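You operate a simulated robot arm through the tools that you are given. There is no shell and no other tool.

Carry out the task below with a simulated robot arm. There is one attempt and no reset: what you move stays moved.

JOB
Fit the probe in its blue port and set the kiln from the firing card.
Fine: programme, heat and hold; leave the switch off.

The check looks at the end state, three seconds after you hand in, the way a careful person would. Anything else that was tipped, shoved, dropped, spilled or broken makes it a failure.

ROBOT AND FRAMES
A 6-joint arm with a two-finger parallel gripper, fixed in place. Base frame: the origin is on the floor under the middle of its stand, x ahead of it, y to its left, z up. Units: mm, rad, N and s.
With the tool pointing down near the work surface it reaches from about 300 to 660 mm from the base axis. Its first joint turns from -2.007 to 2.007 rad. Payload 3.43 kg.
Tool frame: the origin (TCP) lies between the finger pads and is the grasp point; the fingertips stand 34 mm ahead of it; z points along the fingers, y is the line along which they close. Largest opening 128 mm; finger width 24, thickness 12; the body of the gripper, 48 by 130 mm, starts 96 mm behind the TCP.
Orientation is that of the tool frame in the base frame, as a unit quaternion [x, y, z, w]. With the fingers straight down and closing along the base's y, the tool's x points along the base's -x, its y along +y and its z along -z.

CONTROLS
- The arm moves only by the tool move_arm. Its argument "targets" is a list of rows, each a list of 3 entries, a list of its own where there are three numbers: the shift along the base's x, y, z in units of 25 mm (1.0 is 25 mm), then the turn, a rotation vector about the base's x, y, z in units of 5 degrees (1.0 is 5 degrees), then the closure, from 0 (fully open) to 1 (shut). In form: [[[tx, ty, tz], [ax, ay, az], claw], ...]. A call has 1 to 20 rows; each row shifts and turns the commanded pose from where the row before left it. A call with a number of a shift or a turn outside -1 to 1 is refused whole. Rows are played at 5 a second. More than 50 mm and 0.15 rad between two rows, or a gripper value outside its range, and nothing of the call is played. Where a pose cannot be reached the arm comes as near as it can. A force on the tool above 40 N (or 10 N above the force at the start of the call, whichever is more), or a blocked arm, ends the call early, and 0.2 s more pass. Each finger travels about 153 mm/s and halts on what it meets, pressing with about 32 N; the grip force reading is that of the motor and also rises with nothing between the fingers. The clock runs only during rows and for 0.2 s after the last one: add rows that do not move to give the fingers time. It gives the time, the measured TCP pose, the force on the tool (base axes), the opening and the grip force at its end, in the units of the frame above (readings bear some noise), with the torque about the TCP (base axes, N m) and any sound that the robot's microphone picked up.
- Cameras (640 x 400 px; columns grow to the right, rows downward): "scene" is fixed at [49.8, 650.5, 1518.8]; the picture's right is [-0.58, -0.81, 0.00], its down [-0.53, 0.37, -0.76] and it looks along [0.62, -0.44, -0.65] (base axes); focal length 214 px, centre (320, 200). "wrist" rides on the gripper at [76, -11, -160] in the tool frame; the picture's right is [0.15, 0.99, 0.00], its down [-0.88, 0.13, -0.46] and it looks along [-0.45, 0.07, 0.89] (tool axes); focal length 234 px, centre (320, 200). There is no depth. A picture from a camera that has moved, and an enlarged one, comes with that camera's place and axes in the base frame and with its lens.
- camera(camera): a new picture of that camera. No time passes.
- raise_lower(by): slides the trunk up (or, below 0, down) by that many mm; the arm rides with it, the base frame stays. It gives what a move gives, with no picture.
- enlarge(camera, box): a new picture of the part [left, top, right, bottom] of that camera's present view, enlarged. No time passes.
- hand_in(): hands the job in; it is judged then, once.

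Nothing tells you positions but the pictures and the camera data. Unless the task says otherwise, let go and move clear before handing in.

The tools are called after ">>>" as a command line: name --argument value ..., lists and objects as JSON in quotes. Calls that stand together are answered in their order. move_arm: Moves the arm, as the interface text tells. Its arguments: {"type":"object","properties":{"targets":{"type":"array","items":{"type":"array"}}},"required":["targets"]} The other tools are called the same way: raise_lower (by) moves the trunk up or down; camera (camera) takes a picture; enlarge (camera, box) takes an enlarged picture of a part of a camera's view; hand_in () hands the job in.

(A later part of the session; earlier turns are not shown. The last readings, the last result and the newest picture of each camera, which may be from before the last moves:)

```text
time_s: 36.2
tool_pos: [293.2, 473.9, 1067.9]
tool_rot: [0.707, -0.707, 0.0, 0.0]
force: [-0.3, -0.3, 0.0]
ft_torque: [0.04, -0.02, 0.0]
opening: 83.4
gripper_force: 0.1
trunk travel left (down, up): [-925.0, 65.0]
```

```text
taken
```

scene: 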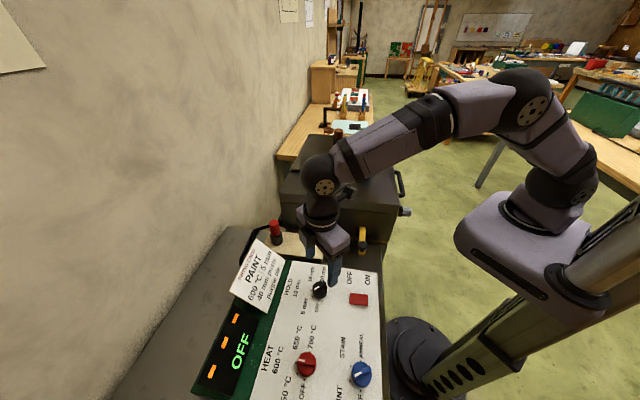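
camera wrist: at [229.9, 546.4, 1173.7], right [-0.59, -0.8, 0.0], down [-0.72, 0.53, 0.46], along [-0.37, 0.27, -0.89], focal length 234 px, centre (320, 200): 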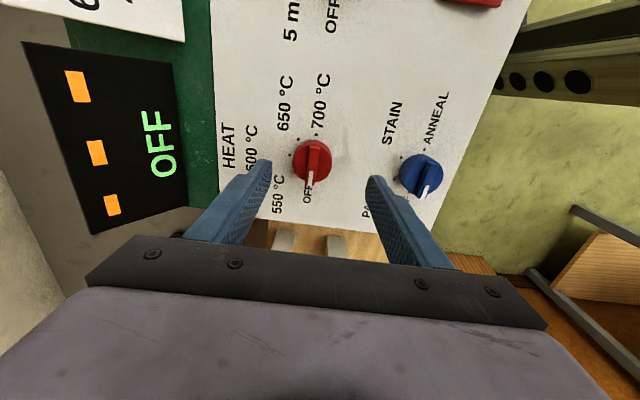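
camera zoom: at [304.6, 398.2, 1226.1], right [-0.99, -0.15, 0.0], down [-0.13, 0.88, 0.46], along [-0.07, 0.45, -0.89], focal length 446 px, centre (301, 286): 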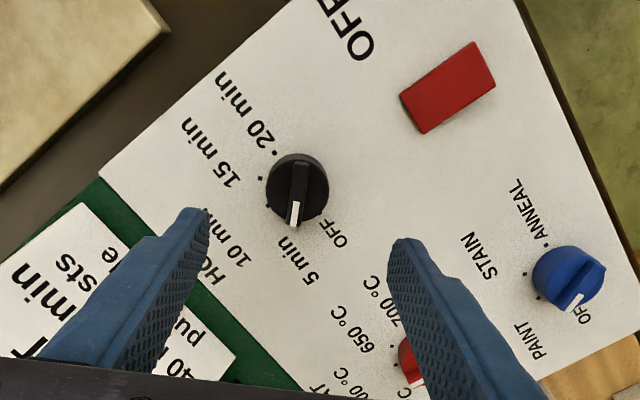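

Hold now points at 5 min, so all three dials look set. Next I'll move toward the probe with the gripper facing outward to study it closely.

>>> move_arm --targets '[[[0, 0, 1], [0, 0, -0.97], 0.35], [[0, 0, 1], [0, 0, -0.97], 0.35], [[0.5, -0.3, 0.5], [0, 0, -0.97], 0.35], [[0.6, -0.38, 0], [0, 0, -0.97], 0.35], [[0.6, -0.38, 0], [0, 0, -0.97], 0.35], [[0.6, -0.38, 0], [0, 0, -0.97], 0.35], [[0.6, -0.38, 0], [0, 0, -0.97], 0.35], [[0.6, -0.38, 0], [0, 0, -0.97], 0.35], [[0.6, -0.38, 0], [0, 0, -0.97], 0.35], [[0.6, -0.38, 0], [0, 0, -0.97], 0.35]]'

>>> camera --camera "wrist"

>>> enlarge --camera "wrist" --box '[200, 60, 440, 220]'

>>> enlarge --camera "scene" --box '[230, 270, 400, 400]'

```text
time_s: 38.4
tool_pos: [413.8, 402.8, 1128.7]
tool_rot: [-0.353, 0.936, 0.001, 0.0]
force: [0.9, -0.1, -0.7]
ft_torque: [0.02, 0.04, -0.01]
opening: 83.2
gripper_force: 0.2
trunk travel left (down, up): [-925.0, 65.0]
```

```text
taken
camera wrist: at [363.5, 343.3, 1287.6], right [-0.76, 0.65, 0.0], down [0.57, 0.68, 0.46], along [0.29, 0.35, -0.89], focal length 234 px, centre (320, 200)
```

wrist: 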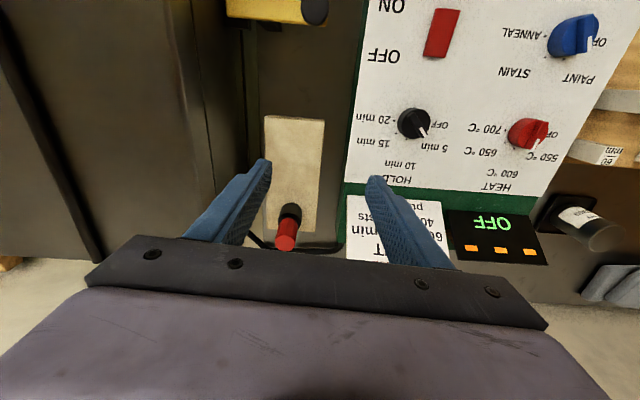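

```text
2.50 times, centred on (320, 140) of wrist
camera zoom: at [363.5, 343.3, 1287.6], right [-0.76, 0.65, 0.0], down [0.57, 0.68, 0.46], along [0.29, 0.35, -0.89], focal length 585 px, centre (320, 350)
```

zoom: 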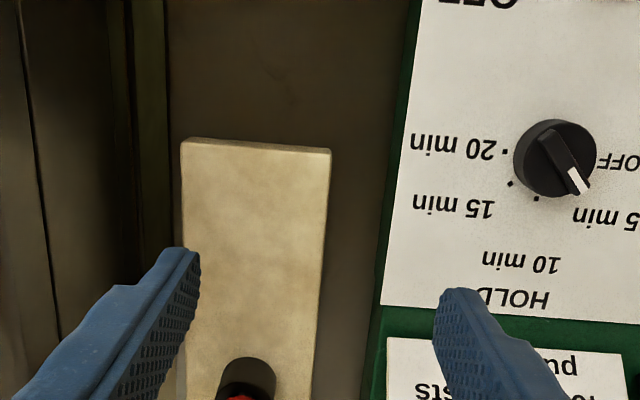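

```text
3.08 times, centred on (315, 335) of scene
camera zoom: at [49.8, 650.5, 1518.8], right [-0.58, -0.81, 0.0], down [-0.53, 0.37, -0.76], along [0.62, -0.44, -0.65], focal length 660 px, centre (335, -215)
```

zoom: 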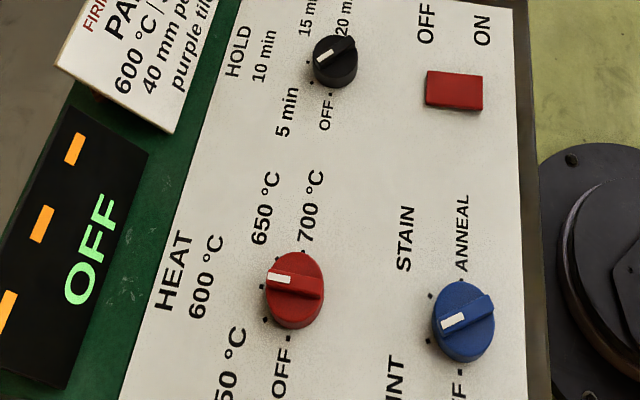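

The dials read PAINT, 600 °C and 5 min, with the switch OFF. Now I'll enlarge the probe area.

>>> enlarge --camera "wrist" --box '[220, 180, 360, 260]'

>>> enlarge --camera "scene" --box '[210, 200, 330, 280]'

>>> enlarge --camera "scene" --box '[270, 110, 430, 220]'

```text
4.57 times, centred on (290, 220) of wrist
camera zoom: at [363.5, 343.3, 1287.6], right [-0.76, 0.65, 0.0], down [0.57, 0.68, 0.46], along [0.29, 0.35, -0.89], focal length 1070 px, centre (457, 109)
```

zoom: 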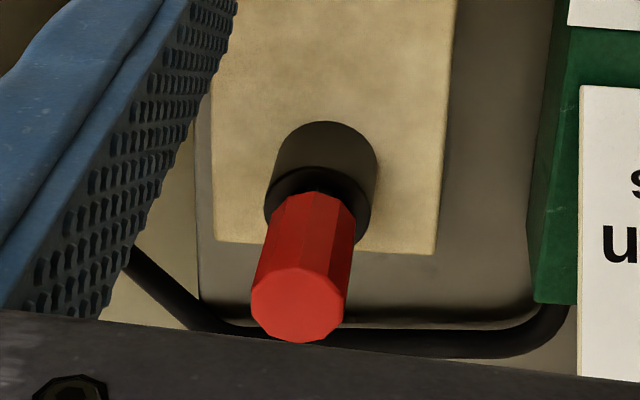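

```text
5.00 times, centred on (270, 240) of scene
camera zoom: at [49.8, 650.5, 1518.8], right [-0.58, -0.81, 0.0], down [-0.53, 0.37, -0.76], along [0.62, -0.44, -0.65], focal length 1072 px, centre (570, 0)
```

zoom: 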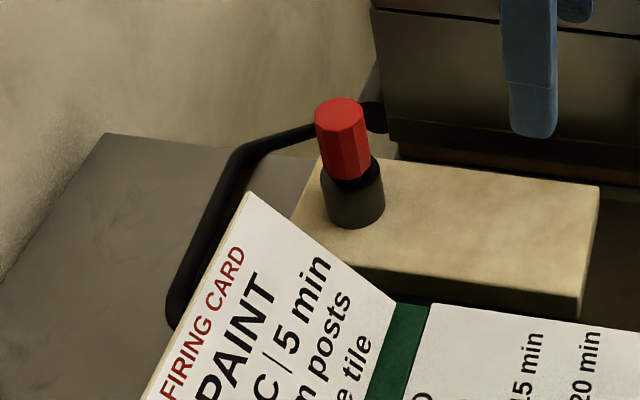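

```text
3.64 times, centred on (350, 165) of scene
camera zoom: at [49.8, 650.5, 1518.8], right [-0.58, -0.81, 0.0], down [-0.53, 0.37, -0.76], along [0.62, -0.44, -0.65], focal length 780 px, centre (211, 327)
```

zoom: 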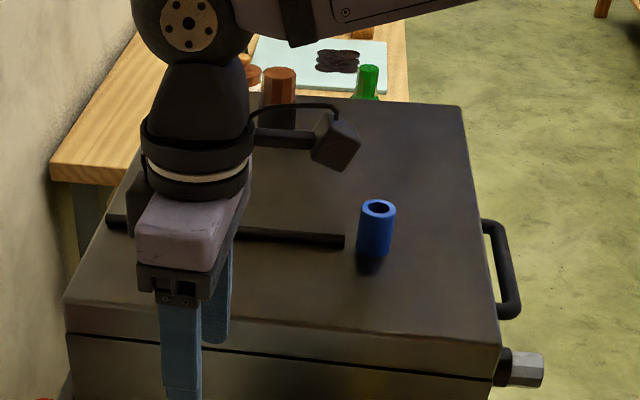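

The probe is the red handle (about 33 mm across, top near (553, 484, 990)), standing in a dark socket whose top is near z≈924. It lies 735 mm out, so I'll tilt the gripper about 40° outward to reach it.

>>> move_arm --targets '[[[0, 0, 0], [0.6585, -0.7525, 0], 0.35], [[0, 0, 0], [0.6585, -0.7525, 0], 0.35], [[0, 0, 0], [0.6585, -0.7525, 0], 0.35], [[0, 0, 0], [0.6585, -0.7525, 0], 0.35], [[0, 0, 0], [0.6585, -0.7525, 0], 0.35], [[0, 0, 0], [0.6585, -0.7525, 0], 0.35], [[0, 0, 0], [0.6585, -0.7525, 0], 0.35], [[0, 0, 0], [0.6585, -0.7525, 0], 0.35]]'

>>> camera --camera "wrist"

>>> camera --camera "scene"

```text
time_s: 40.2
tool_pos: [411.4, 401.9, 1128.9]
tool_rot: [-0.333, 0.878, 0.122, 0.32]
force: [0.2, 1.3, 0.9]
ft_torque: [0.03, 0.01, 0.03]
opening: 83.3
gripper_force: 0.1
trunk travel left (down, up): [-925.0, 65.0]
```

```text
taken
camera wrist: at [299.1, 287.2, 1201.0], right [-0.74, 0.67, -0.09], down [0.2, 0.35, 0.92], along [0.64, 0.66, -0.39], focal length 234 px, centre (320, 200)
```

wrist: 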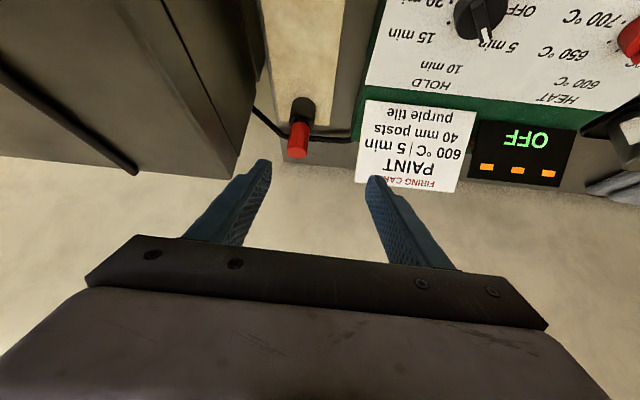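

```text
taken
```

scene: 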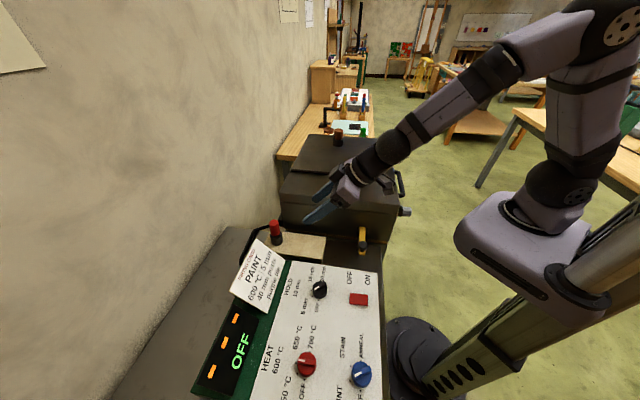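

The tilt worked. I'll move to a standoff along the tool axis just short of the handle and check alignment.

>>> move_arm --targets '[[[0.785, 0.346, -0.737], [0, 0, 0], 0.35], [[0.785, 0.346, -0.737], [0, 0, 0], 0.35], [[0.785, 0.346, -0.737], [0, 0, 0], 0.35], [[0.785, 0.346, -0.737], [0, 0, 0], 0.35], [[0.785, 0.346, -0.737], [0, 0, 0], 0.35], [[0, 0, 0], [0, 0, 0], 0.35]]'

>>> camera --camera "wrist"

>>> enlarge --camera "scene" --box '[200, 170, 400, 300]'

```text
time_s: 41.6
tool_pos: [511.0, 444.9, 1036.2]
tool_rot: [-0.332, 0.879, 0.119, 0.321]
force: [0.1, -0.7, 0.8]
ft_torque: [-0.01, -0.04, 0.02]
opening: 83.1
gripper_force: 0.1
trunk travel left (down, up): [-925.0, 65.0]
```

```text
taken
camera wrist: at [397.7, 329.7, 1109.5], right [-0.74, 0.67, -0.1], down [0.2, 0.35, 0.92], along [0.64, 0.66, -0.39], focal length 234 px, centre (320, 200)
```

wrist: 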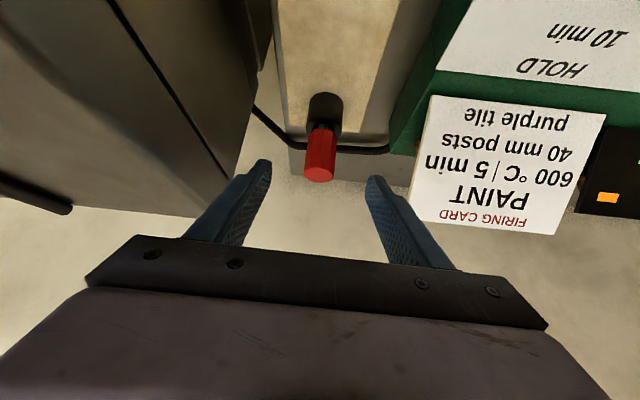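

```text
3.08 times, centred on (300, 235) of scene
camera zoom: at [49.8, 650.5, 1518.8], right [-0.58, -0.81, 0.0], down [-0.53, 0.37, -0.76], along [0.62, -0.44, -0.65], focal length 660 px, centre (382, 92)
```

zoom: 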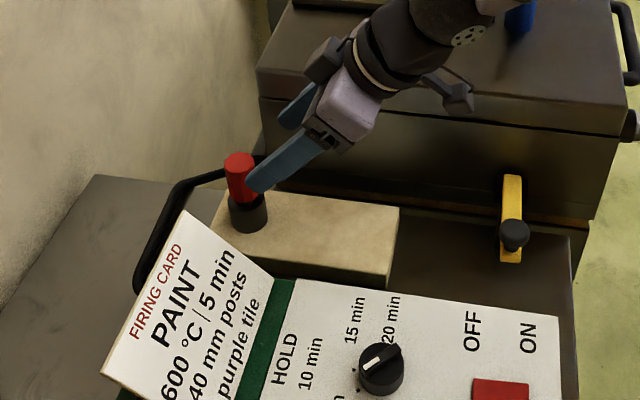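

The handle is centred between the fingers laterally. I'll advance along the tool axis to straddle it.

>>> move_arm --targets '[[[0.336, 0.302, -0.562], [0, 0, 0], 0.35], [[0.336, 0.302, -0.562], [0, 0, 0], 0.35], [[0.336, 0.302, -0.562], [0, 0, 0], 0.35], [[0.336, 0.302, -0.562], [0, 0, 0], 0.35], [[0.336, 0.302, -0.562], [0, 0, 0], 0.35], [[0, 0, 0], [0, 0, 0], 0.35]]'

>>> camera --camera "wrist"

>>> enlarge --camera "scene" --box '[210, 190, 350, 280]'

```text
time_s: 43.0
tool_pos: [552.9, 481.5, 965.9]
tool_rot: [-0.332, 0.879, 0.12, 0.32]
force: [-0.3, 0.1, -0.6]
ft_torque: [0.0, 0.0, 0.01]
opening: 83.2
gripper_force: 0.0
trunk travel left (down, up): [-925.0, 65.0]
```

```text
taken
camera wrist: at [440.0, 367.3, 1038.7], right [-0.74, 0.67, -0.1], down [0.2, 0.35, 0.92], along [0.64, 0.66, -0.39], focal length 234 px, centre (320, 200)
```

wrist: 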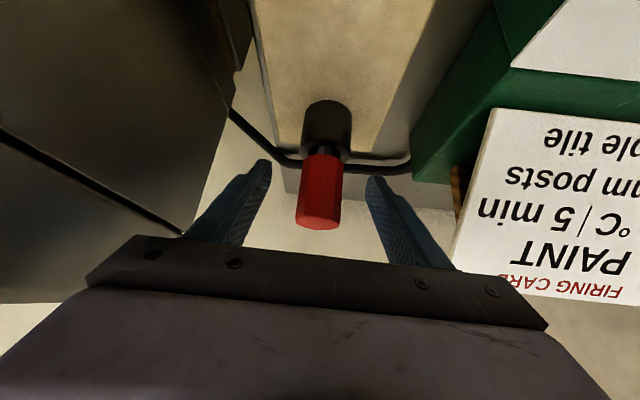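

```text
4.44 times, centred on (280, 235) of scene
camera zoom: at [49.8, 650.5, 1518.8], right [-0.58, -0.81, 0.0], down [-0.53, 0.37, -0.76], along [0.62, -0.44, -0.65], focal length 953 px, centre (498, 44)
```

zoom: 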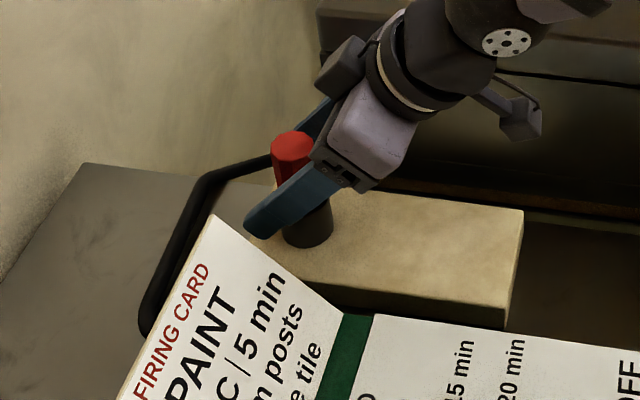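

The handle is centred between the pads to within about 1 mm. Closing the grip now.

>>> move_arm --targets '[[[0, 0, 0], [0, 0, 0], 0.6], [[0, 0, 0], [0, 0, 0], 0.95], [[0, 0, 0], [0, 0, 0], 0.95], [[0, 0, 0], [0, 0, 0], 0.95]]'

>>> camera --camera "wrist"

>>> enlarge --camera "scene" --box '[210, 190, 350, 280]'

```text
time_s: 44.0
tool_pos: [554.2, 481.4, 966.1]
tool_rot: [-0.332, 0.879, 0.119, 0.321]
force: [-0.2, 0.7, 0.6]
ft_torque: [0.01, 0.01, -0.03]
opening: 32.5
gripper_force: 32.0
trunk travel left (down, up): [-925.0, 65.0]
```

```text
taken
camera wrist: at [440.1, 367.4, 1038.7], right [-0.74, 0.67, -0.1], down [0.2, 0.35, 0.91], along [0.64, 0.66, -0.39], focal length 234 px, centre (320, 200)
```

wrist: 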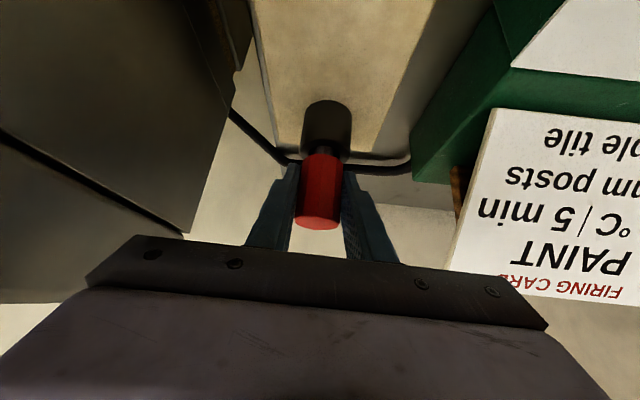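

```text
4.44 times, centred on (280, 235) of scene
camera zoom: at [49.8, 650.5, 1518.8], right [-0.58, -0.81, 0.0], down [-0.53, 0.37, -0.76], along [0.62, -0.44, -0.65], focal length 953 px, centre (498, 44)
```

zoom: 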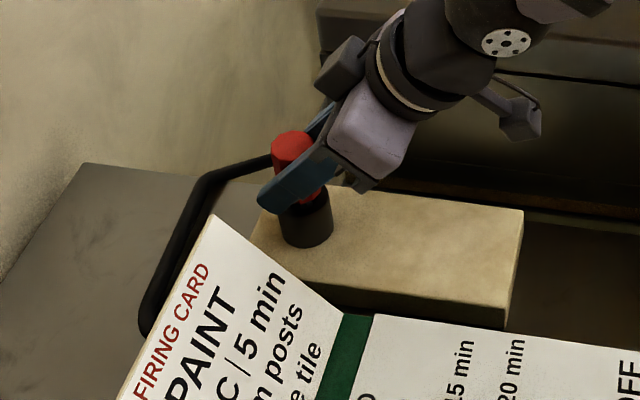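

The handle is held (32.5 mm) with no side load. I'll lift straight up a little and see what comes out.

>>> move_arm --targets '[[[0, 0, 0.3], [0, 0, 0], 0.95], [[0, 0, 0.4], [0, 0, 0], 0.95], [[0, 0, 0.5], [0, 0, 0], 0.95], [[0, 0, 0.5], [0, 0, 0], 0.95]]'

>>> camera --camera "wrist"

>>> enlarge --camera "scene" --box '[210, 190, 350, 280]'

```text
time_s: 45.0
tool_pos: [552.3, 482.0, 1008.3]
tool_rot: [-0.333, 0.879, 0.119, 0.321]
force: [-0.6, 0.0, -1.3]
ft_torque: [0.0, 0.01, 0.0]
opening: 32.9
gripper_force: 31.5
trunk travel left (down, up): [-925.0, 65.0]
```

```text
taken
camera wrist: at [439.7, 367.3, 1081.3], right [-0.74, 0.67, -0.1], down [0.2, 0.35, 0.92], along [0.64, 0.66, -0.39], focal length 234 px, centre (320, 200)
```

wrist: 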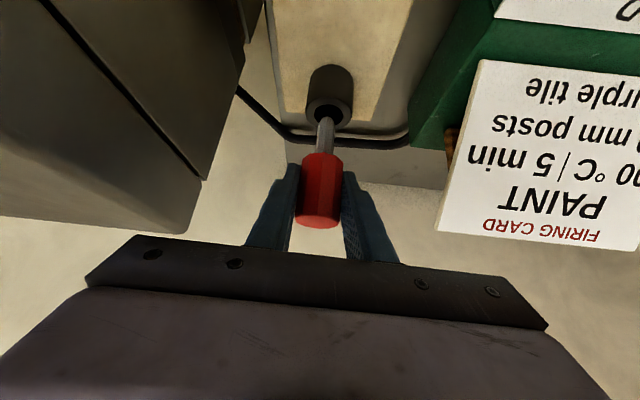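

```text
4.44 times, centred on (280, 235) of scene
camera zoom: at [49.8, 650.5, 1518.8], right [-0.58, -0.81, 0.0], down [-0.53, 0.37, -0.76], along [0.62, -0.44, -0.65], focal length 953 px, centre (498, 44)
```

zoom: 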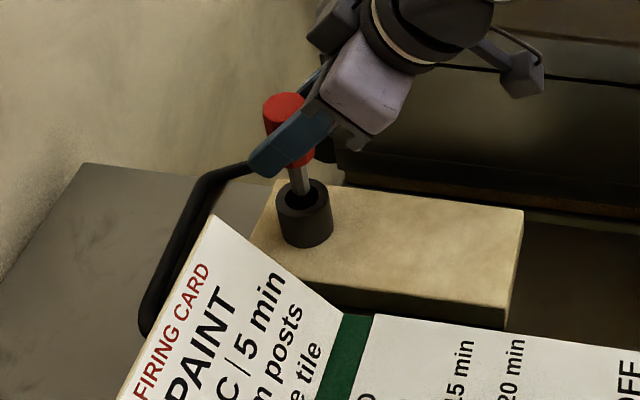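

A metal rod is coming out of the socket cleanly. I'll continue lifting.

>>> move_arm --targets '[[[0, 0, 0.5], [0, 0, 0], 0.95], [[0, 0, 0.5], [0, 0, 0], 0.95], [[0, 0, 0.5], [0, 0, 0], 0.95], [[0, 0, 0.5], [0, 0, 0], 0.95], [[0, 0, 0.5], [0, 0, 0], 0.95]]'

>>> camera --camera "wrist"

>>> enlarge --camera "scene" --box '[210, 170, 370, 280]'

```text
time_s: 46.2
tool_pos: [551.1, 482.4, 1070.7]
tool_rot: [-0.334, 0.879, 0.12, 0.32]
force: [0.3, -0.2, -1.0]
ft_torque: [0.02, 0.01, 0.0]
opening: 33.0
gripper_force: 32.2
trunk travel left (down, up): [-925.0, 65.0]
```

```text
taken
camera wrist: at [438.1, 367.2, 1144.1], right [-0.74, 0.67, -0.1], down [0.2, 0.35, 0.91], along [0.64, 0.66, -0.39], focal length 234 px, centre (320, 200)
```

wrist: 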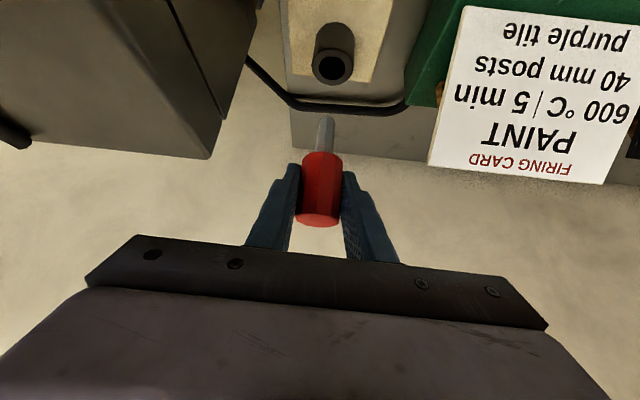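

```text
3.64 times, centred on (290, 225) of scene
camera zoom: at [49.8, 650.5, 1518.8], right [-0.58, -0.81, 0.0], down [-0.53, 0.37, -0.76], along [0.62, -0.44, -0.65], focal length 780 px, centre (429, 109)
```

zoom: 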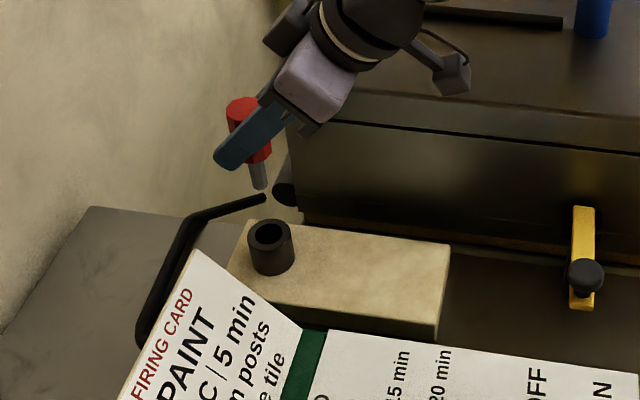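

The probe is free: its rod is about 37 mm long and 15 mm thick. I'll raise it while moving inward, then swing it over toward the blue port, keeping the same tilt.

>>> move_arm --targets '[[[-0.3, -0.25, 0.9], [0, 0, 0], 0.95], [[-0.54, -0.447, 0.9], [0, 0, 0], 0.95], [[-0.54, -0.447, 0.9], [0, 0, 0], 0.95], [[-0.6, -0.5, 0.9], [0, 0, 0], 0.95], [[-0.6, -0.5, 0.9], [0, 0, 0], 0.95], [[-0.6, -0.5, 0.9], [0, 0, 0], 0.95], [[0, 0, 0.3], [0, 0, 0], 0.95]]'

>>> camera --camera "scene"

```text
time_s: 47.8
tool_pos: [471.6, 418.0, 1212.9]
tool_rot: [-0.334, 0.879, 0.12, 0.32]
force: [0.0, 1.2, -1.5]
ft_torque: [0.02, 0.03, 0.0]
opening: 32.8
gripper_force: 32.2
trunk travel left (down, up): [-925.0, 65.0]
```

```text
taken
```

scene: 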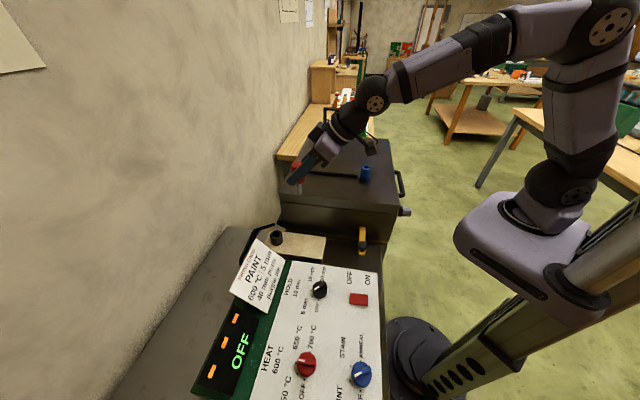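

Now I'll swing across to above the blue port.

>>> move_arm --targets '[[[0.112, -0.94, 0], [0, 0, -0.445], 0.95], [[0.112, -0.94, 0], [0, 0, -0.445], 0.95], [[0.112, -0.94, 0], [0, 0, -0.445], 0.95], [[0.112, -0.94, 0], [0, 0, -0.445], 0.95], [[0.112, -0.94, 0], [0, 0, -0.445], 0.95], [[0.112, -0.94, 0], [0, 0, -0.445], 0.95], [[0.112, -0.94, 0], [0, 0, -0.445], 0.95], [[0.112, -0.94, 0], [0, 0, -0.445], 0.95], [[0.112, -0.94, 0], [0, 0, -0.445], 0.95], [[0.112, -0.94, 0], [0, 0, -0.445], 0.95], [[0.112, -0.94, 0], [0, 0, -0.445], 0.95], [[0.112, -0.94, 0], [0, 0, -0.445], 0.95], [[0.112, -0.94, 0], [0, 0, -0.445], 0.95], [[0, 0, 0], [0, 0, 0], 0.95]]'

>>> camera --camera "wrist"

>>> enlarge --camera "scene" --box '[300, 90, 460, 220]'

```text
time_s: 50.8
tool_pos: [510.8, 111.6, 1215.0]
tool_rot: [-0.103, 0.934, 0.036, 0.34]
force: [-0.9, 0.0, 0.5]
ft_torque: [0.01, -0.01, -0.01]
opening: 32.7
gripper_force: 32.6
trunk travel left (down, up): [-925.0, 65.0]
```

```text
taken
camera wrist: at [356.0, 65.9, 1287.8], right [-0.32, 0.94, -0.1], down [0.34, 0.21, 0.91], along [0.88, 0.26, -0.39], focal length 234 px, centre (320, 200)
```

wrist: 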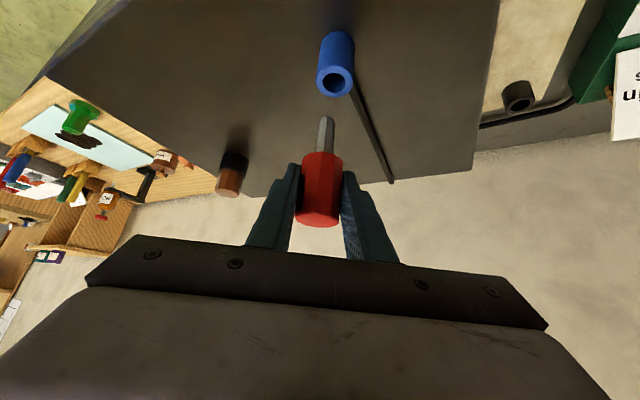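

```text
3.08 times, centred on (380, 155) of scene
camera zoom: at [49.8, 650.5, 1518.8], right [-0.58, -0.81, 0.0], down [-0.53, 0.37, -0.76], along [0.62, -0.44, -0.65], focal length 660 px, centre (135, 338)
```

zoom: 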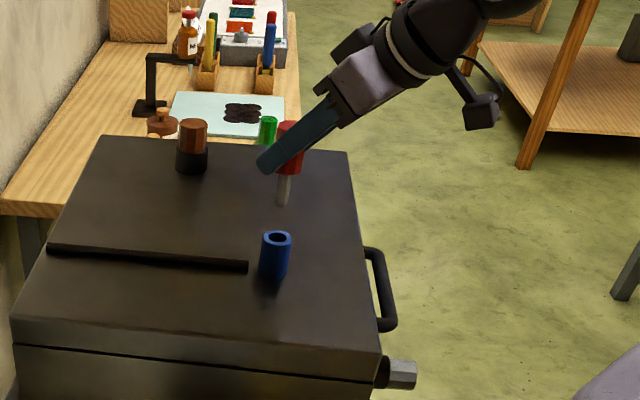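

The probe hangs near the port with both in view. I'll enlarge both views to measure the remaining offset precisely.

>>> enlarge --camera "wrist" --box '[270, 20, 390, 110]'

>>> enlarge --camera "wrist" --box '[260, 100, 380, 240]'

>>> enlarge --camera "scene" --box '[340, 110, 420, 190]'

```text
4.44 times, centred on (330, 65) of wrist
camera zoom: at [356.0, 65.9, 1287.8], right [-0.32, 0.94, -0.1], down [0.34, 0.21, 0.91], along [0.88, 0.26, -0.39], focal length 1041 px, centre (276, 800)
```

zoom: 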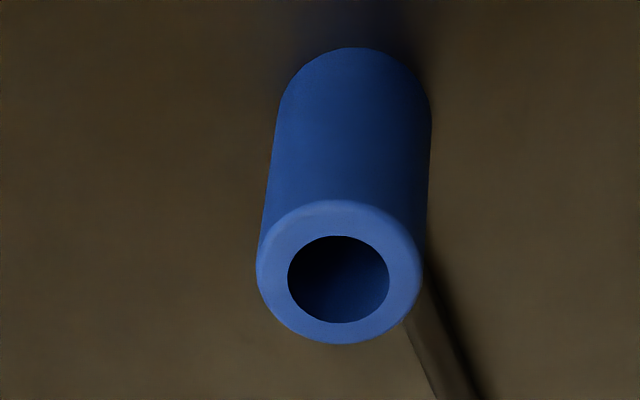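

```text
2.86 times, centred on (320, 170) of wrist
camera zoom: at [356.0, 65.9, 1287.8], right [-0.32, 0.94, -0.1], down [0.34, 0.21, 0.91], along [0.88, 0.26, -0.39], focal length 669 px, centre (320, 286)
```

zoom: 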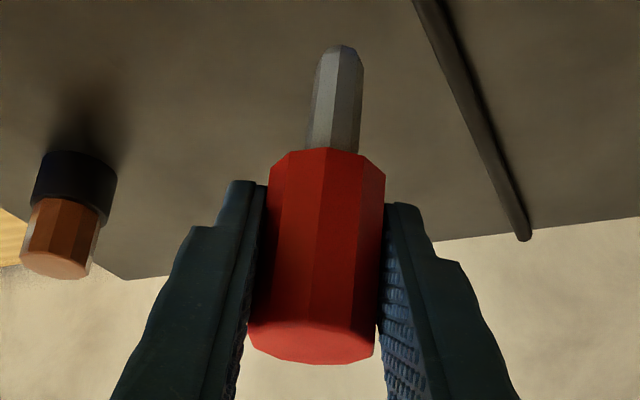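

```text
5.00 times, centred on (380, 150) of scene
camera zoom: at [49.8, 650.5, 1518.8], right [-0.58, -0.81, 0.0], down [-0.53, 0.37, -0.76], along [0.62, -0.44, -0.65], focal length 1072 px, centre (20, 450)
```

zoom: 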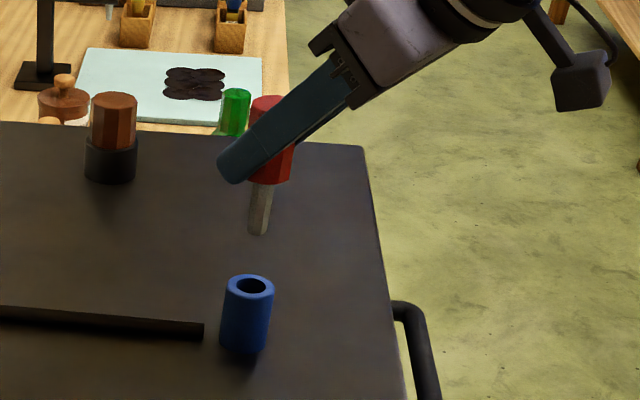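

The port's hole is about 21.6 mm wide and the rod about 16 mm. The tip looks about 4 mm off and 44 mm above the port, so I'll check whether the probe hangs vertical.

>>> enlarge --camera "scene" --box '[350, 120, 398, 150]'

>>> enlarge --camera "scene" --box '[350, 150, 398, 180]'

>>> enlarge --camera "wrist" --box '[280, 100, 360, 150]'

>>> enlarge --camera "wrist" --box '[280, 180, 360, 230]'

```text
13.33 times, centred on (374, 135) of scene
camera zoom: at [49.8, 650.5, 1518.8], right [-0.58, -0.81, 0.0], down [-0.53, 0.37, -0.76], along [0.62, -0.44, -0.65], focal length 2860 px, centre (-400, 1067)
```

zoom: 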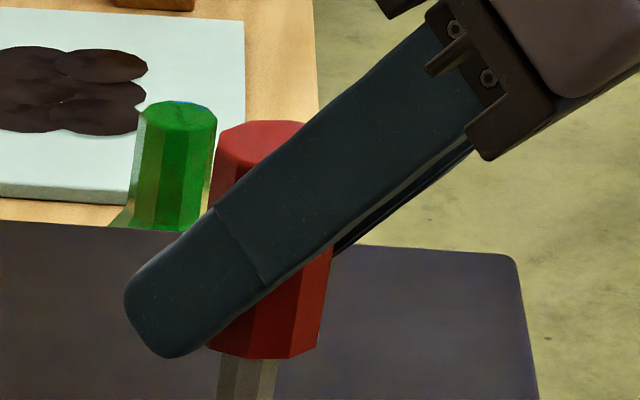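

```text
13.33 times, centred on (374, 165) of scene
camera zoom: at [49.8, 650.5, 1518.8], right [-0.58, -0.81, 0.0], down [-0.53, 0.37, -0.76], along [0.62, -0.44, -0.65], focal length 2860 px, centre (-400, 667)
```

zoom: 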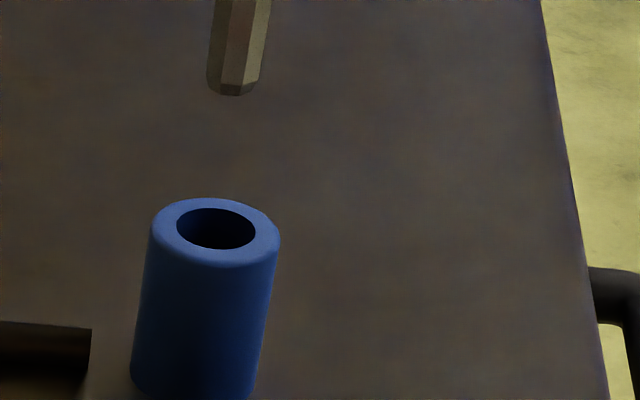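

```text
8.00 times, centred on (320, 125) of wrist
camera zoom: at [356.0, 65.9, 1287.8], right [-0.32, 0.94, -0.1], down [0.34, 0.21, 0.91], along [0.88, 0.26, -0.39], focal length 1873 px, centre (320, 800)
```

zoom: 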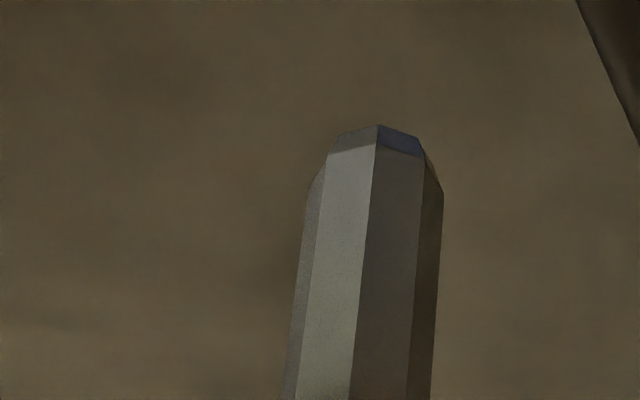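

```text
8.00 times, centred on (320, 205) of wrist
camera zoom: at [356.0, 65.9, 1287.8], right [-0.32, 0.94, -0.1], down [0.34, 0.21, 0.91], along [0.88, 0.26, -0.39], focal length 1873 px, centre (320, 160)
```

zoom: 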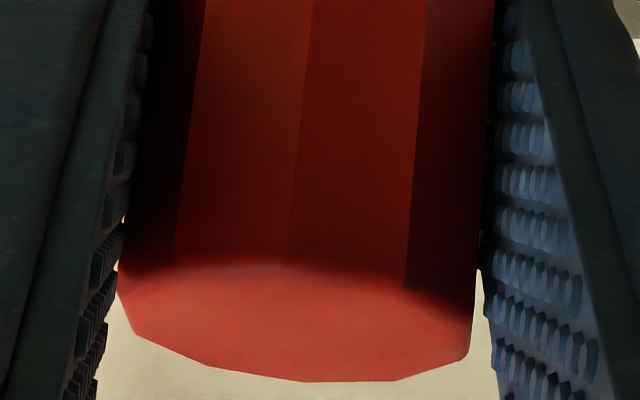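

The probe hangs vertical to within about 1–2°. The remaining offset is about (−3.2, +1.8) mm with 43 mm of height, so I'll correct it and come down to about 10 mm above the port.

>>> move_arm --targets '[[[-0.064, 0.036, -0.3], [0, 0, 0], 0.95], [[-0.064, 0.036, -0.4], [0, 0, 0], 0.95], [[0, 0, -0.4], [0, 0, 0], 0.95], [[0, 0, -0.2], [0, 0, 0], 0.95], [[0, 0, 0], [0, 0, 0], 0.95]]'

>>> enlarge --camera "wrist" --box '[272, 70, 368, 130]'

>>> enlarge --camera "scene" --box '[342, 145, 390, 175]'

```text
time_s: 52.0
tool_pos: [507.6, 112.4, 1181.1]
tool_rot: [-0.101, 0.934, 0.035, 0.34]
force: [0.2, 1.2, -0.9]
ft_torque: [0.0, 0.01, 0.02]
opening: 32.9
gripper_force: 32.4
trunk travel left (down, up): [-925.0, 65.0]
```

```text
6.67 times, centred on (320, 100) of wrist
camera zoom: at [352.9, 66.9, 1253.8], right [-0.32, 0.94, -0.1], down [0.34, 0.21, 0.92], along [0.88, 0.26, -0.39], focal length 1561 px, centre (320, 867)
```

zoom: 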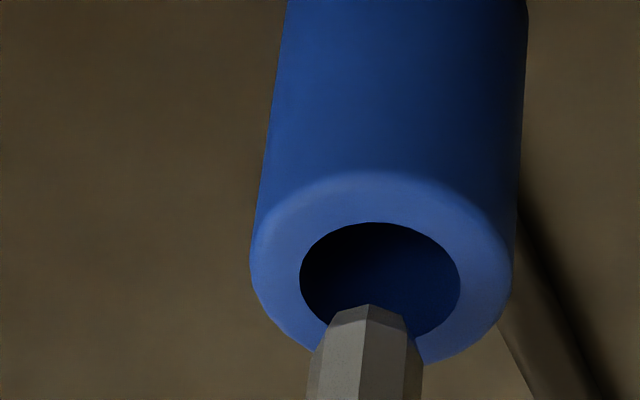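

```text
13.33 times, centred on (366, 160) of scene
camera zoom: at [49.8, 650.5, 1518.8], right [-0.58, -0.81, 0.0], down [-0.53, 0.37, -0.76], along [0.62, -0.44, -0.65], focal length 2860 px, centre (-293, 733)
```

zoom: 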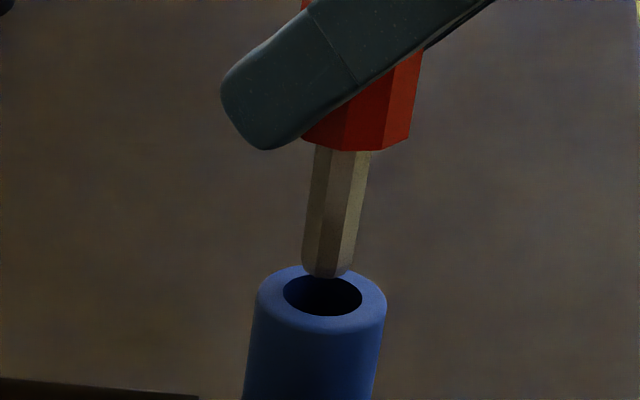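

The tip is about 7 mm above the hole and within 1 mm of its centre. I'll make a tiny correction and lower it in.

>>> move_arm --targets '[[[0, 0.035, -0.2], [0, 0, 0], 0.95], [[0, 0, -0.25], [0, 0, 0], 0.95], [[0, 0, -0.25], [0, 0, 0], 0.95], [[0, 0, -0.25], [0, 0, 0], 0.95]]'

>>> enlarge --camera "wrist" --box '[260, 60, 380, 240]'

>>> enlarge --camera "scene" --box '[342, 135, 406, 175]'

```text
time_s: 53.0
tool_pos: [506.6, 113.2, 1157.5]
tool_rot: [-0.102, 0.934, 0.037, 0.34]
force: [0.5, -0.4, -2.2]
ft_torque: [-0.02, 0.0, 0.01]
opening: 32.3
gripper_force: 32.3
trunk travel left (down, up): [-925.0, 65.0]
```

```text
2.22 times, centred on (320, 150) of wrist
camera zoom: at [352.0, 68.0, 1230.3], right [-0.32, 0.94, -0.1], down [0.34, 0.21, 0.92], along [0.88, 0.26, -0.39], focal length 520 px, centre (320, 311)
```

zoom: 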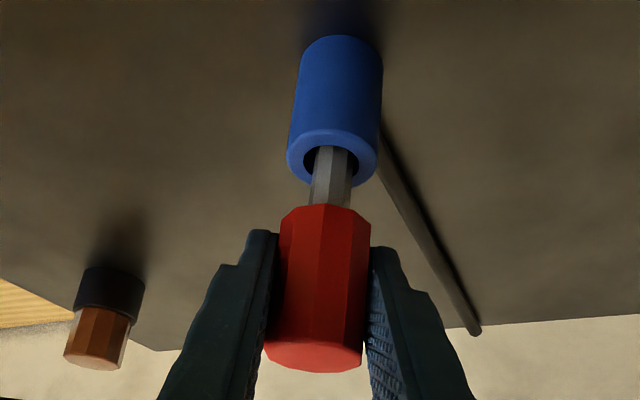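

```text
10.00 times, centred on (374, 155) of scene
camera zoom: at [49.8, 650.5, 1518.8], right [-0.58, -0.81, 0.0], down [-0.53, 0.37, -0.76], along [0.62, -0.44, -0.65], focal length 2145 px, centre (-220, 650)
```

zoom: 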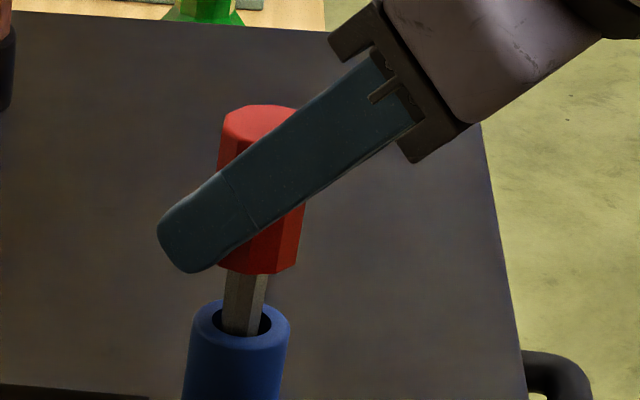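

The rod is entering the port with no side force. I'll continue down about 20 mm.

>>> move_arm --targets '[[[0.01, 0, -0.2], [0, 0, 0], 0.95], [[0.01, 0, -0.2], [0, 0, 0], 0.95], [[0.01, 0, -0.2], [0, 0, 0], 0.95], [[0, 0, -0.2], [0, 0, 0], 0.95]]'

>>> enlarge --camera "wrist" --box '[260, 60, 380, 240]'

>>> enlarge --camera "scene" --box '[342, 135, 406, 175]'

```text
time_s: 54.0
tool_pos: [506.2, 112.7, 1138.2]
tool_rot: [-0.101, 0.934, 0.036, 0.34]
force: [-0.5, -1.6, -0.9]
ft_torque: [-0.02, -0.03, 0.0]
opening: 32.6
gripper_force: 32.0
trunk travel left (down, up): [-925.0, 65.0]
```

```text
2.22 times, centred on (320, 150) of wrist
camera zoom: at [352.4, 68.2, 1210.6], right [-0.32, 0.94, -0.1], down [0.34, 0.21, 0.91], along [0.88, 0.26, -0.39], focal length 520 px, centre (320, 311)
```

zoom: 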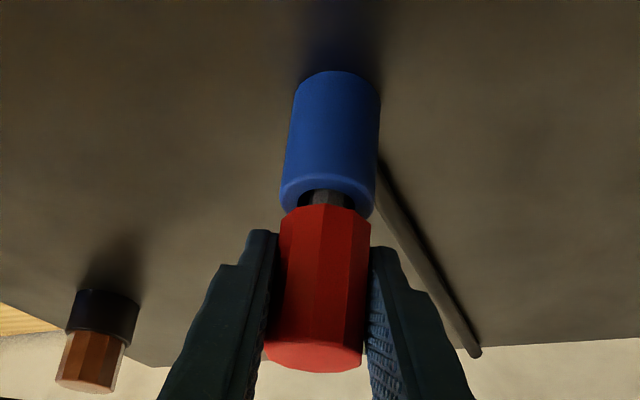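

```text
10.00 times, centred on (374, 155) of scene
camera zoom: at [49.8, 650.5, 1518.8], right [-0.58, -0.81, 0.0], down [-0.53, 0.37, -0.76], along [0.62, -0.44, -0.65], focal length 2145 px, centre (-220, 650)
```

zoom: 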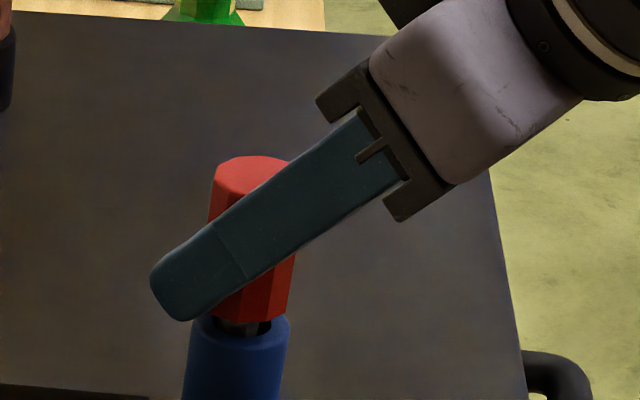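

About 7 mm of rod remains. I'll lower slowly, watching for contact.

>>> move_arm --targets '[[[0.01, 0, -0.06], [0, 0, 0], 0.95], [[0.01, 0, -0.06], [0, 0, 0], 0.95], [[0, 0, -0.06], [0, 0, 0], 0.95], [[0, 0, -0.06], [0, 0, 0], 0.95]]'

>>> enlarge --camera "wrist" --box '[280, 110, 360, 170]'

>>> enlarge --camera "scene" --box '[342, 145, 390, 175]'

```text
time_s: 55.0
tool_pos: [507.6, 114.1, 1132.4]
tool_rot: [-0.102, 0.934, 0.037, 0.339]
force: [0.5, 0.4, -1.4]
ft_torque: [-0.03, -0.04, 0.0]
opening: 32.9
gripper_force: 32.0
trunk travel left (down, up): [-925.0, 65.0]
```

```text
6.67 times, centred on (320, 140) of wrist
camera zoom: at [352.5, 68.6, 1204.9], right [-0.32, 0.94, -0.1], down [0.34, 0.21, 0.91], along [0.88, 0.26, -0.39], focal length 1561 px, centre (320, 600)
```

zoom: 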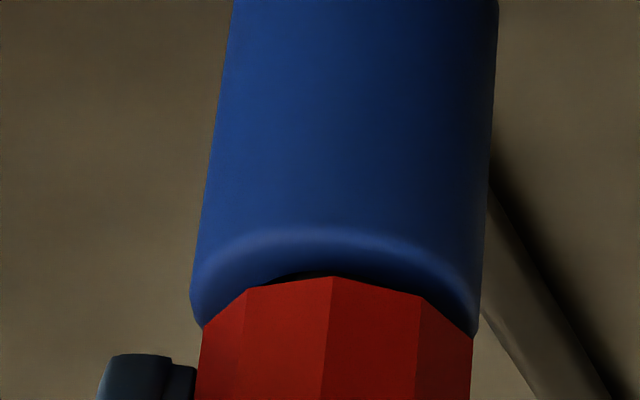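

```text
13.33 times, centred on (366, 160) of scene
camera zoom: at [49.8, 650.5, 1518.8], right [-0.58, -0.81, 0.0], down [-0.53, 0.37, -0.76], along [0.62, -0.44, -0.65], focal length 2860 px, centre (-293, 733)
```

zoom: 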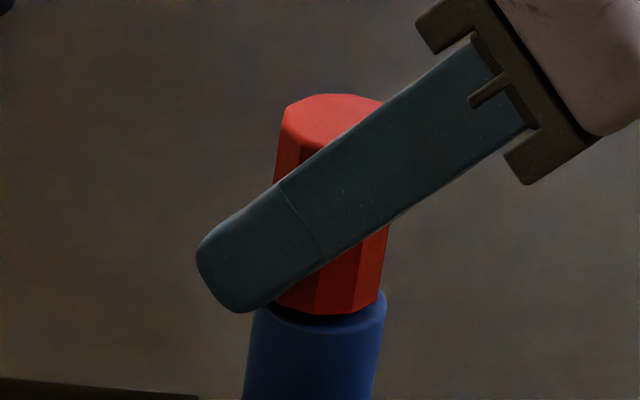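

Nearly seated with a couple of millimetres left. I'll continue in 1 mm steps.

>>> move_arm --targets '[[[0, 0, -0.04], [0, 0, 0], 0.95], [[0, 0, -0.04], [0, 0, 0], 0.95], [[0, 0, -0.04], [0, 0, 0], 0.95]]'

>>> enlarge --camera "wrist" --box '[280, 110, 360, 170]'

>>> enlarge --camera "scene" --box '[342, 145, 390, 175]'

```text
time_s: 55.8
tool_pos: [506.6, 113.0, 1127.8]
tool_rot: [-0.102, 0.934, 0.036, 0.34]
force: [1.5, -0.8, -1.4]
ft_torque: [0.07, 0.1, 0.09]
opening: 32.7
gripper_force: 31.4
trunk travel left (down, up): [-925.0, 65.0]
```

```text
6.67 times, centred on (320, 140) of wrist
camera zoom: at [352.3, 67.7, 1201.3], right [-0.32, 0.94, -0.1], down [0.34, 0.21, 0.91], along [0.88, 0.26, -0.39], focal length 1561 px, centre (320, 600)
```

zoom: 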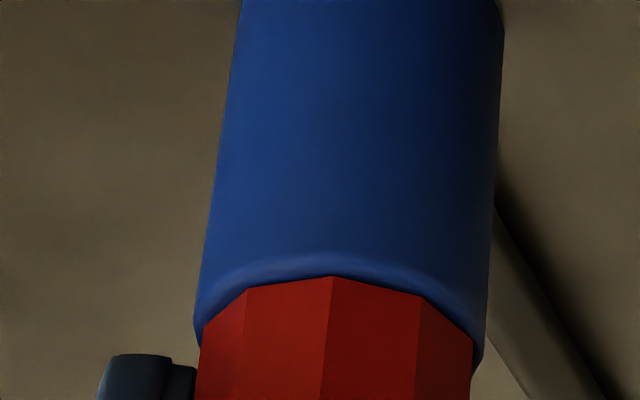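

```text
13.33 times, centred on (366, 160) of scene
camera zoom: at [49.8, 650.5, 1518.8], right [-0.58, -0.81, 0.0], down [-0.53, 0.37, -0.76], along [0.62, -0.44, -0.65], focal length 2860 px, centre (-293, 733)
```

zoom: 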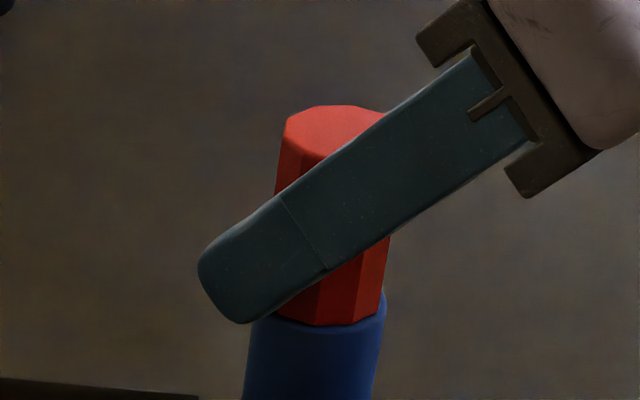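

Looks almost flush, with a slight torque beginning. A couple more 1 mm steps to confirm contact.

>>> move_arm --targets '[[[0, 0, -0.04], [0, 0, 0], 0.95], [[0, 0, -0.04], [0, 0, 0], 0.95], [[0, 0, 0], [0, 0, 0], 0.95]]'

>>> enlarge --camera "scene" --box '[342, 145, 390, 175]'

```text
time_s: 56.6
tool_pos: [506.7, 113.9, 1128.0]
tool_rot: [-0.102, 0.933, 0.036, 0.343]
force: [2.2, -1.4, 7.8]
ft_torque: [-0.05, -0.09, -0.04]
opening: 32.8
gripper_force: 31.6
trunk travel left (down, up): [-925.0, 65.0]
```

```text
13.33 times, centred on (366, 160) of scene
camera zoom: at [49.8, 650.5, 1518.8], right [-0.58, -0.81, 0.0], down [-0.53, 0.37, -0.76], along [0.62, -0.44, -0.65], focal length 2860 px, centre (-293, 733)
```

zoom: 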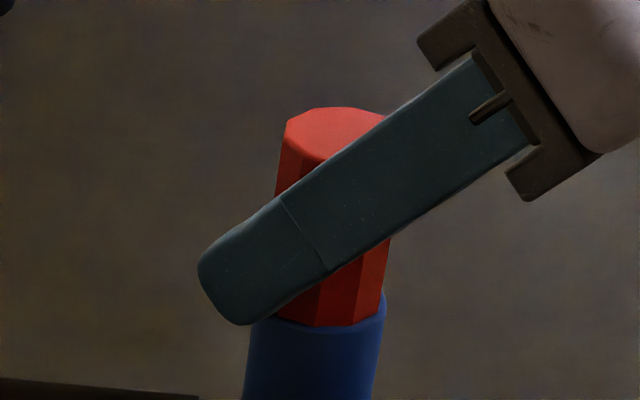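

Contact confirmed (about 8 N upward): the handle is seated on the port. I'll open the fingers and back off along the tool axis.

>>> move_arm --targets '[[[0, 0, 0], [0, 0, 0], 0.6], [[0, 0, 0], [0, 0, 0], 0.45], [[0, 0, 0], [0, 0, 0], 0.4], [[0, 0, 0], [0, 0, 0], 0.4], [[-0.3, -0.064, 0.366], [0, 0, 0], 0.4], [[-0.45, -0.096, 0.55], [0, 0, 0], 0.4], [[-0.6, -0.128, 0.73], [0, 0, 0], 0.4], [[-0.6, -0.128, 0.73], [0, 0, 0], 0.4], [[-0.6, -0.128, 0.73], [0, 0, 0], 0.4], [[-0.6, -0.128, 0.73], [0, 0, 0], 0.4]]'

>>> camera --camera "wrist"

>>> camera --camera "scene"

>>> enlarge --camera "scene" --box '[332, 135, 396, 190]'

```text
time_s: 58.8
tool_pos: [445.4, 96.3, 1201.9]
tool_rot: [-0.102, 0.934, 0.037, 0.34]
force: [0.0, 0.1, 0.2]
ft_torque: [0.0, 0.01, 0.01]
opening: 77.2
gripper_force: 0.0
out of reach, approached as far as the arm can: row 5, 6, 7
trunk travel left (down, up): [-925.0, 65.0]
```

```text
taken
camera wrist: at [290.1, 51.3, 1274.9], right [-0.32, 0.94, -0.1], down [0.34, 0.21, 0.92], along [0.88, 0.26, -0.39], focal length 234 px, centre (320, 200)
```

wrist: 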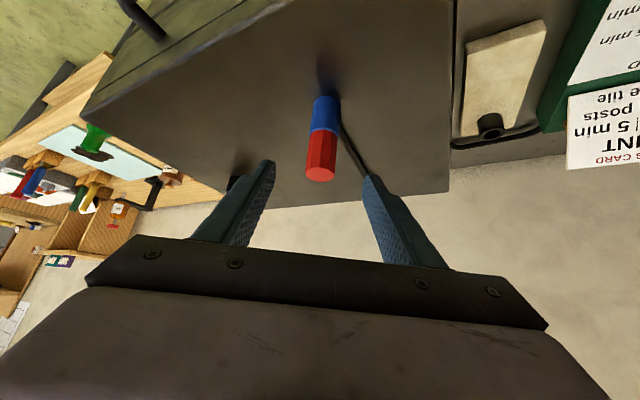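

```text
taken
```

scene: 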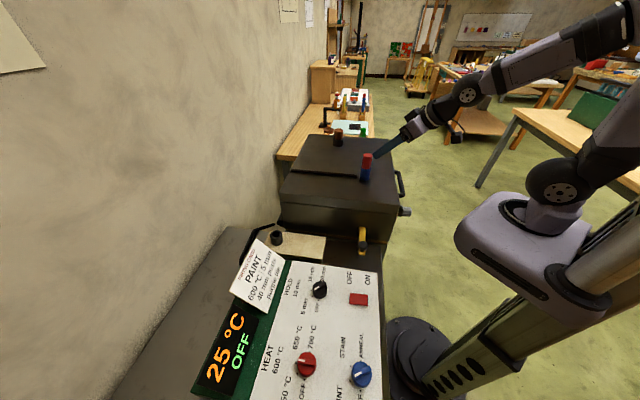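

```text
7.27 times, centred on (364, 162) of scene
camera zoom: at [49.8, 650.5, 1518.8], right [-0.58, -0.81, 0.0], down [-0.53, 0.37, -0.76], along [0.62, -0.44, -0.65], focal length 1560 px, centre (0, 473)
```

zoom: 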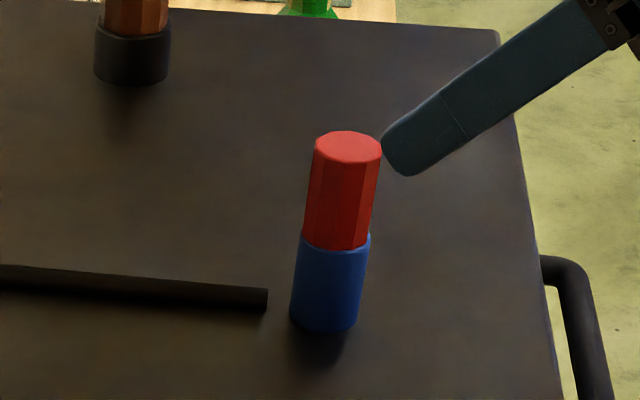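

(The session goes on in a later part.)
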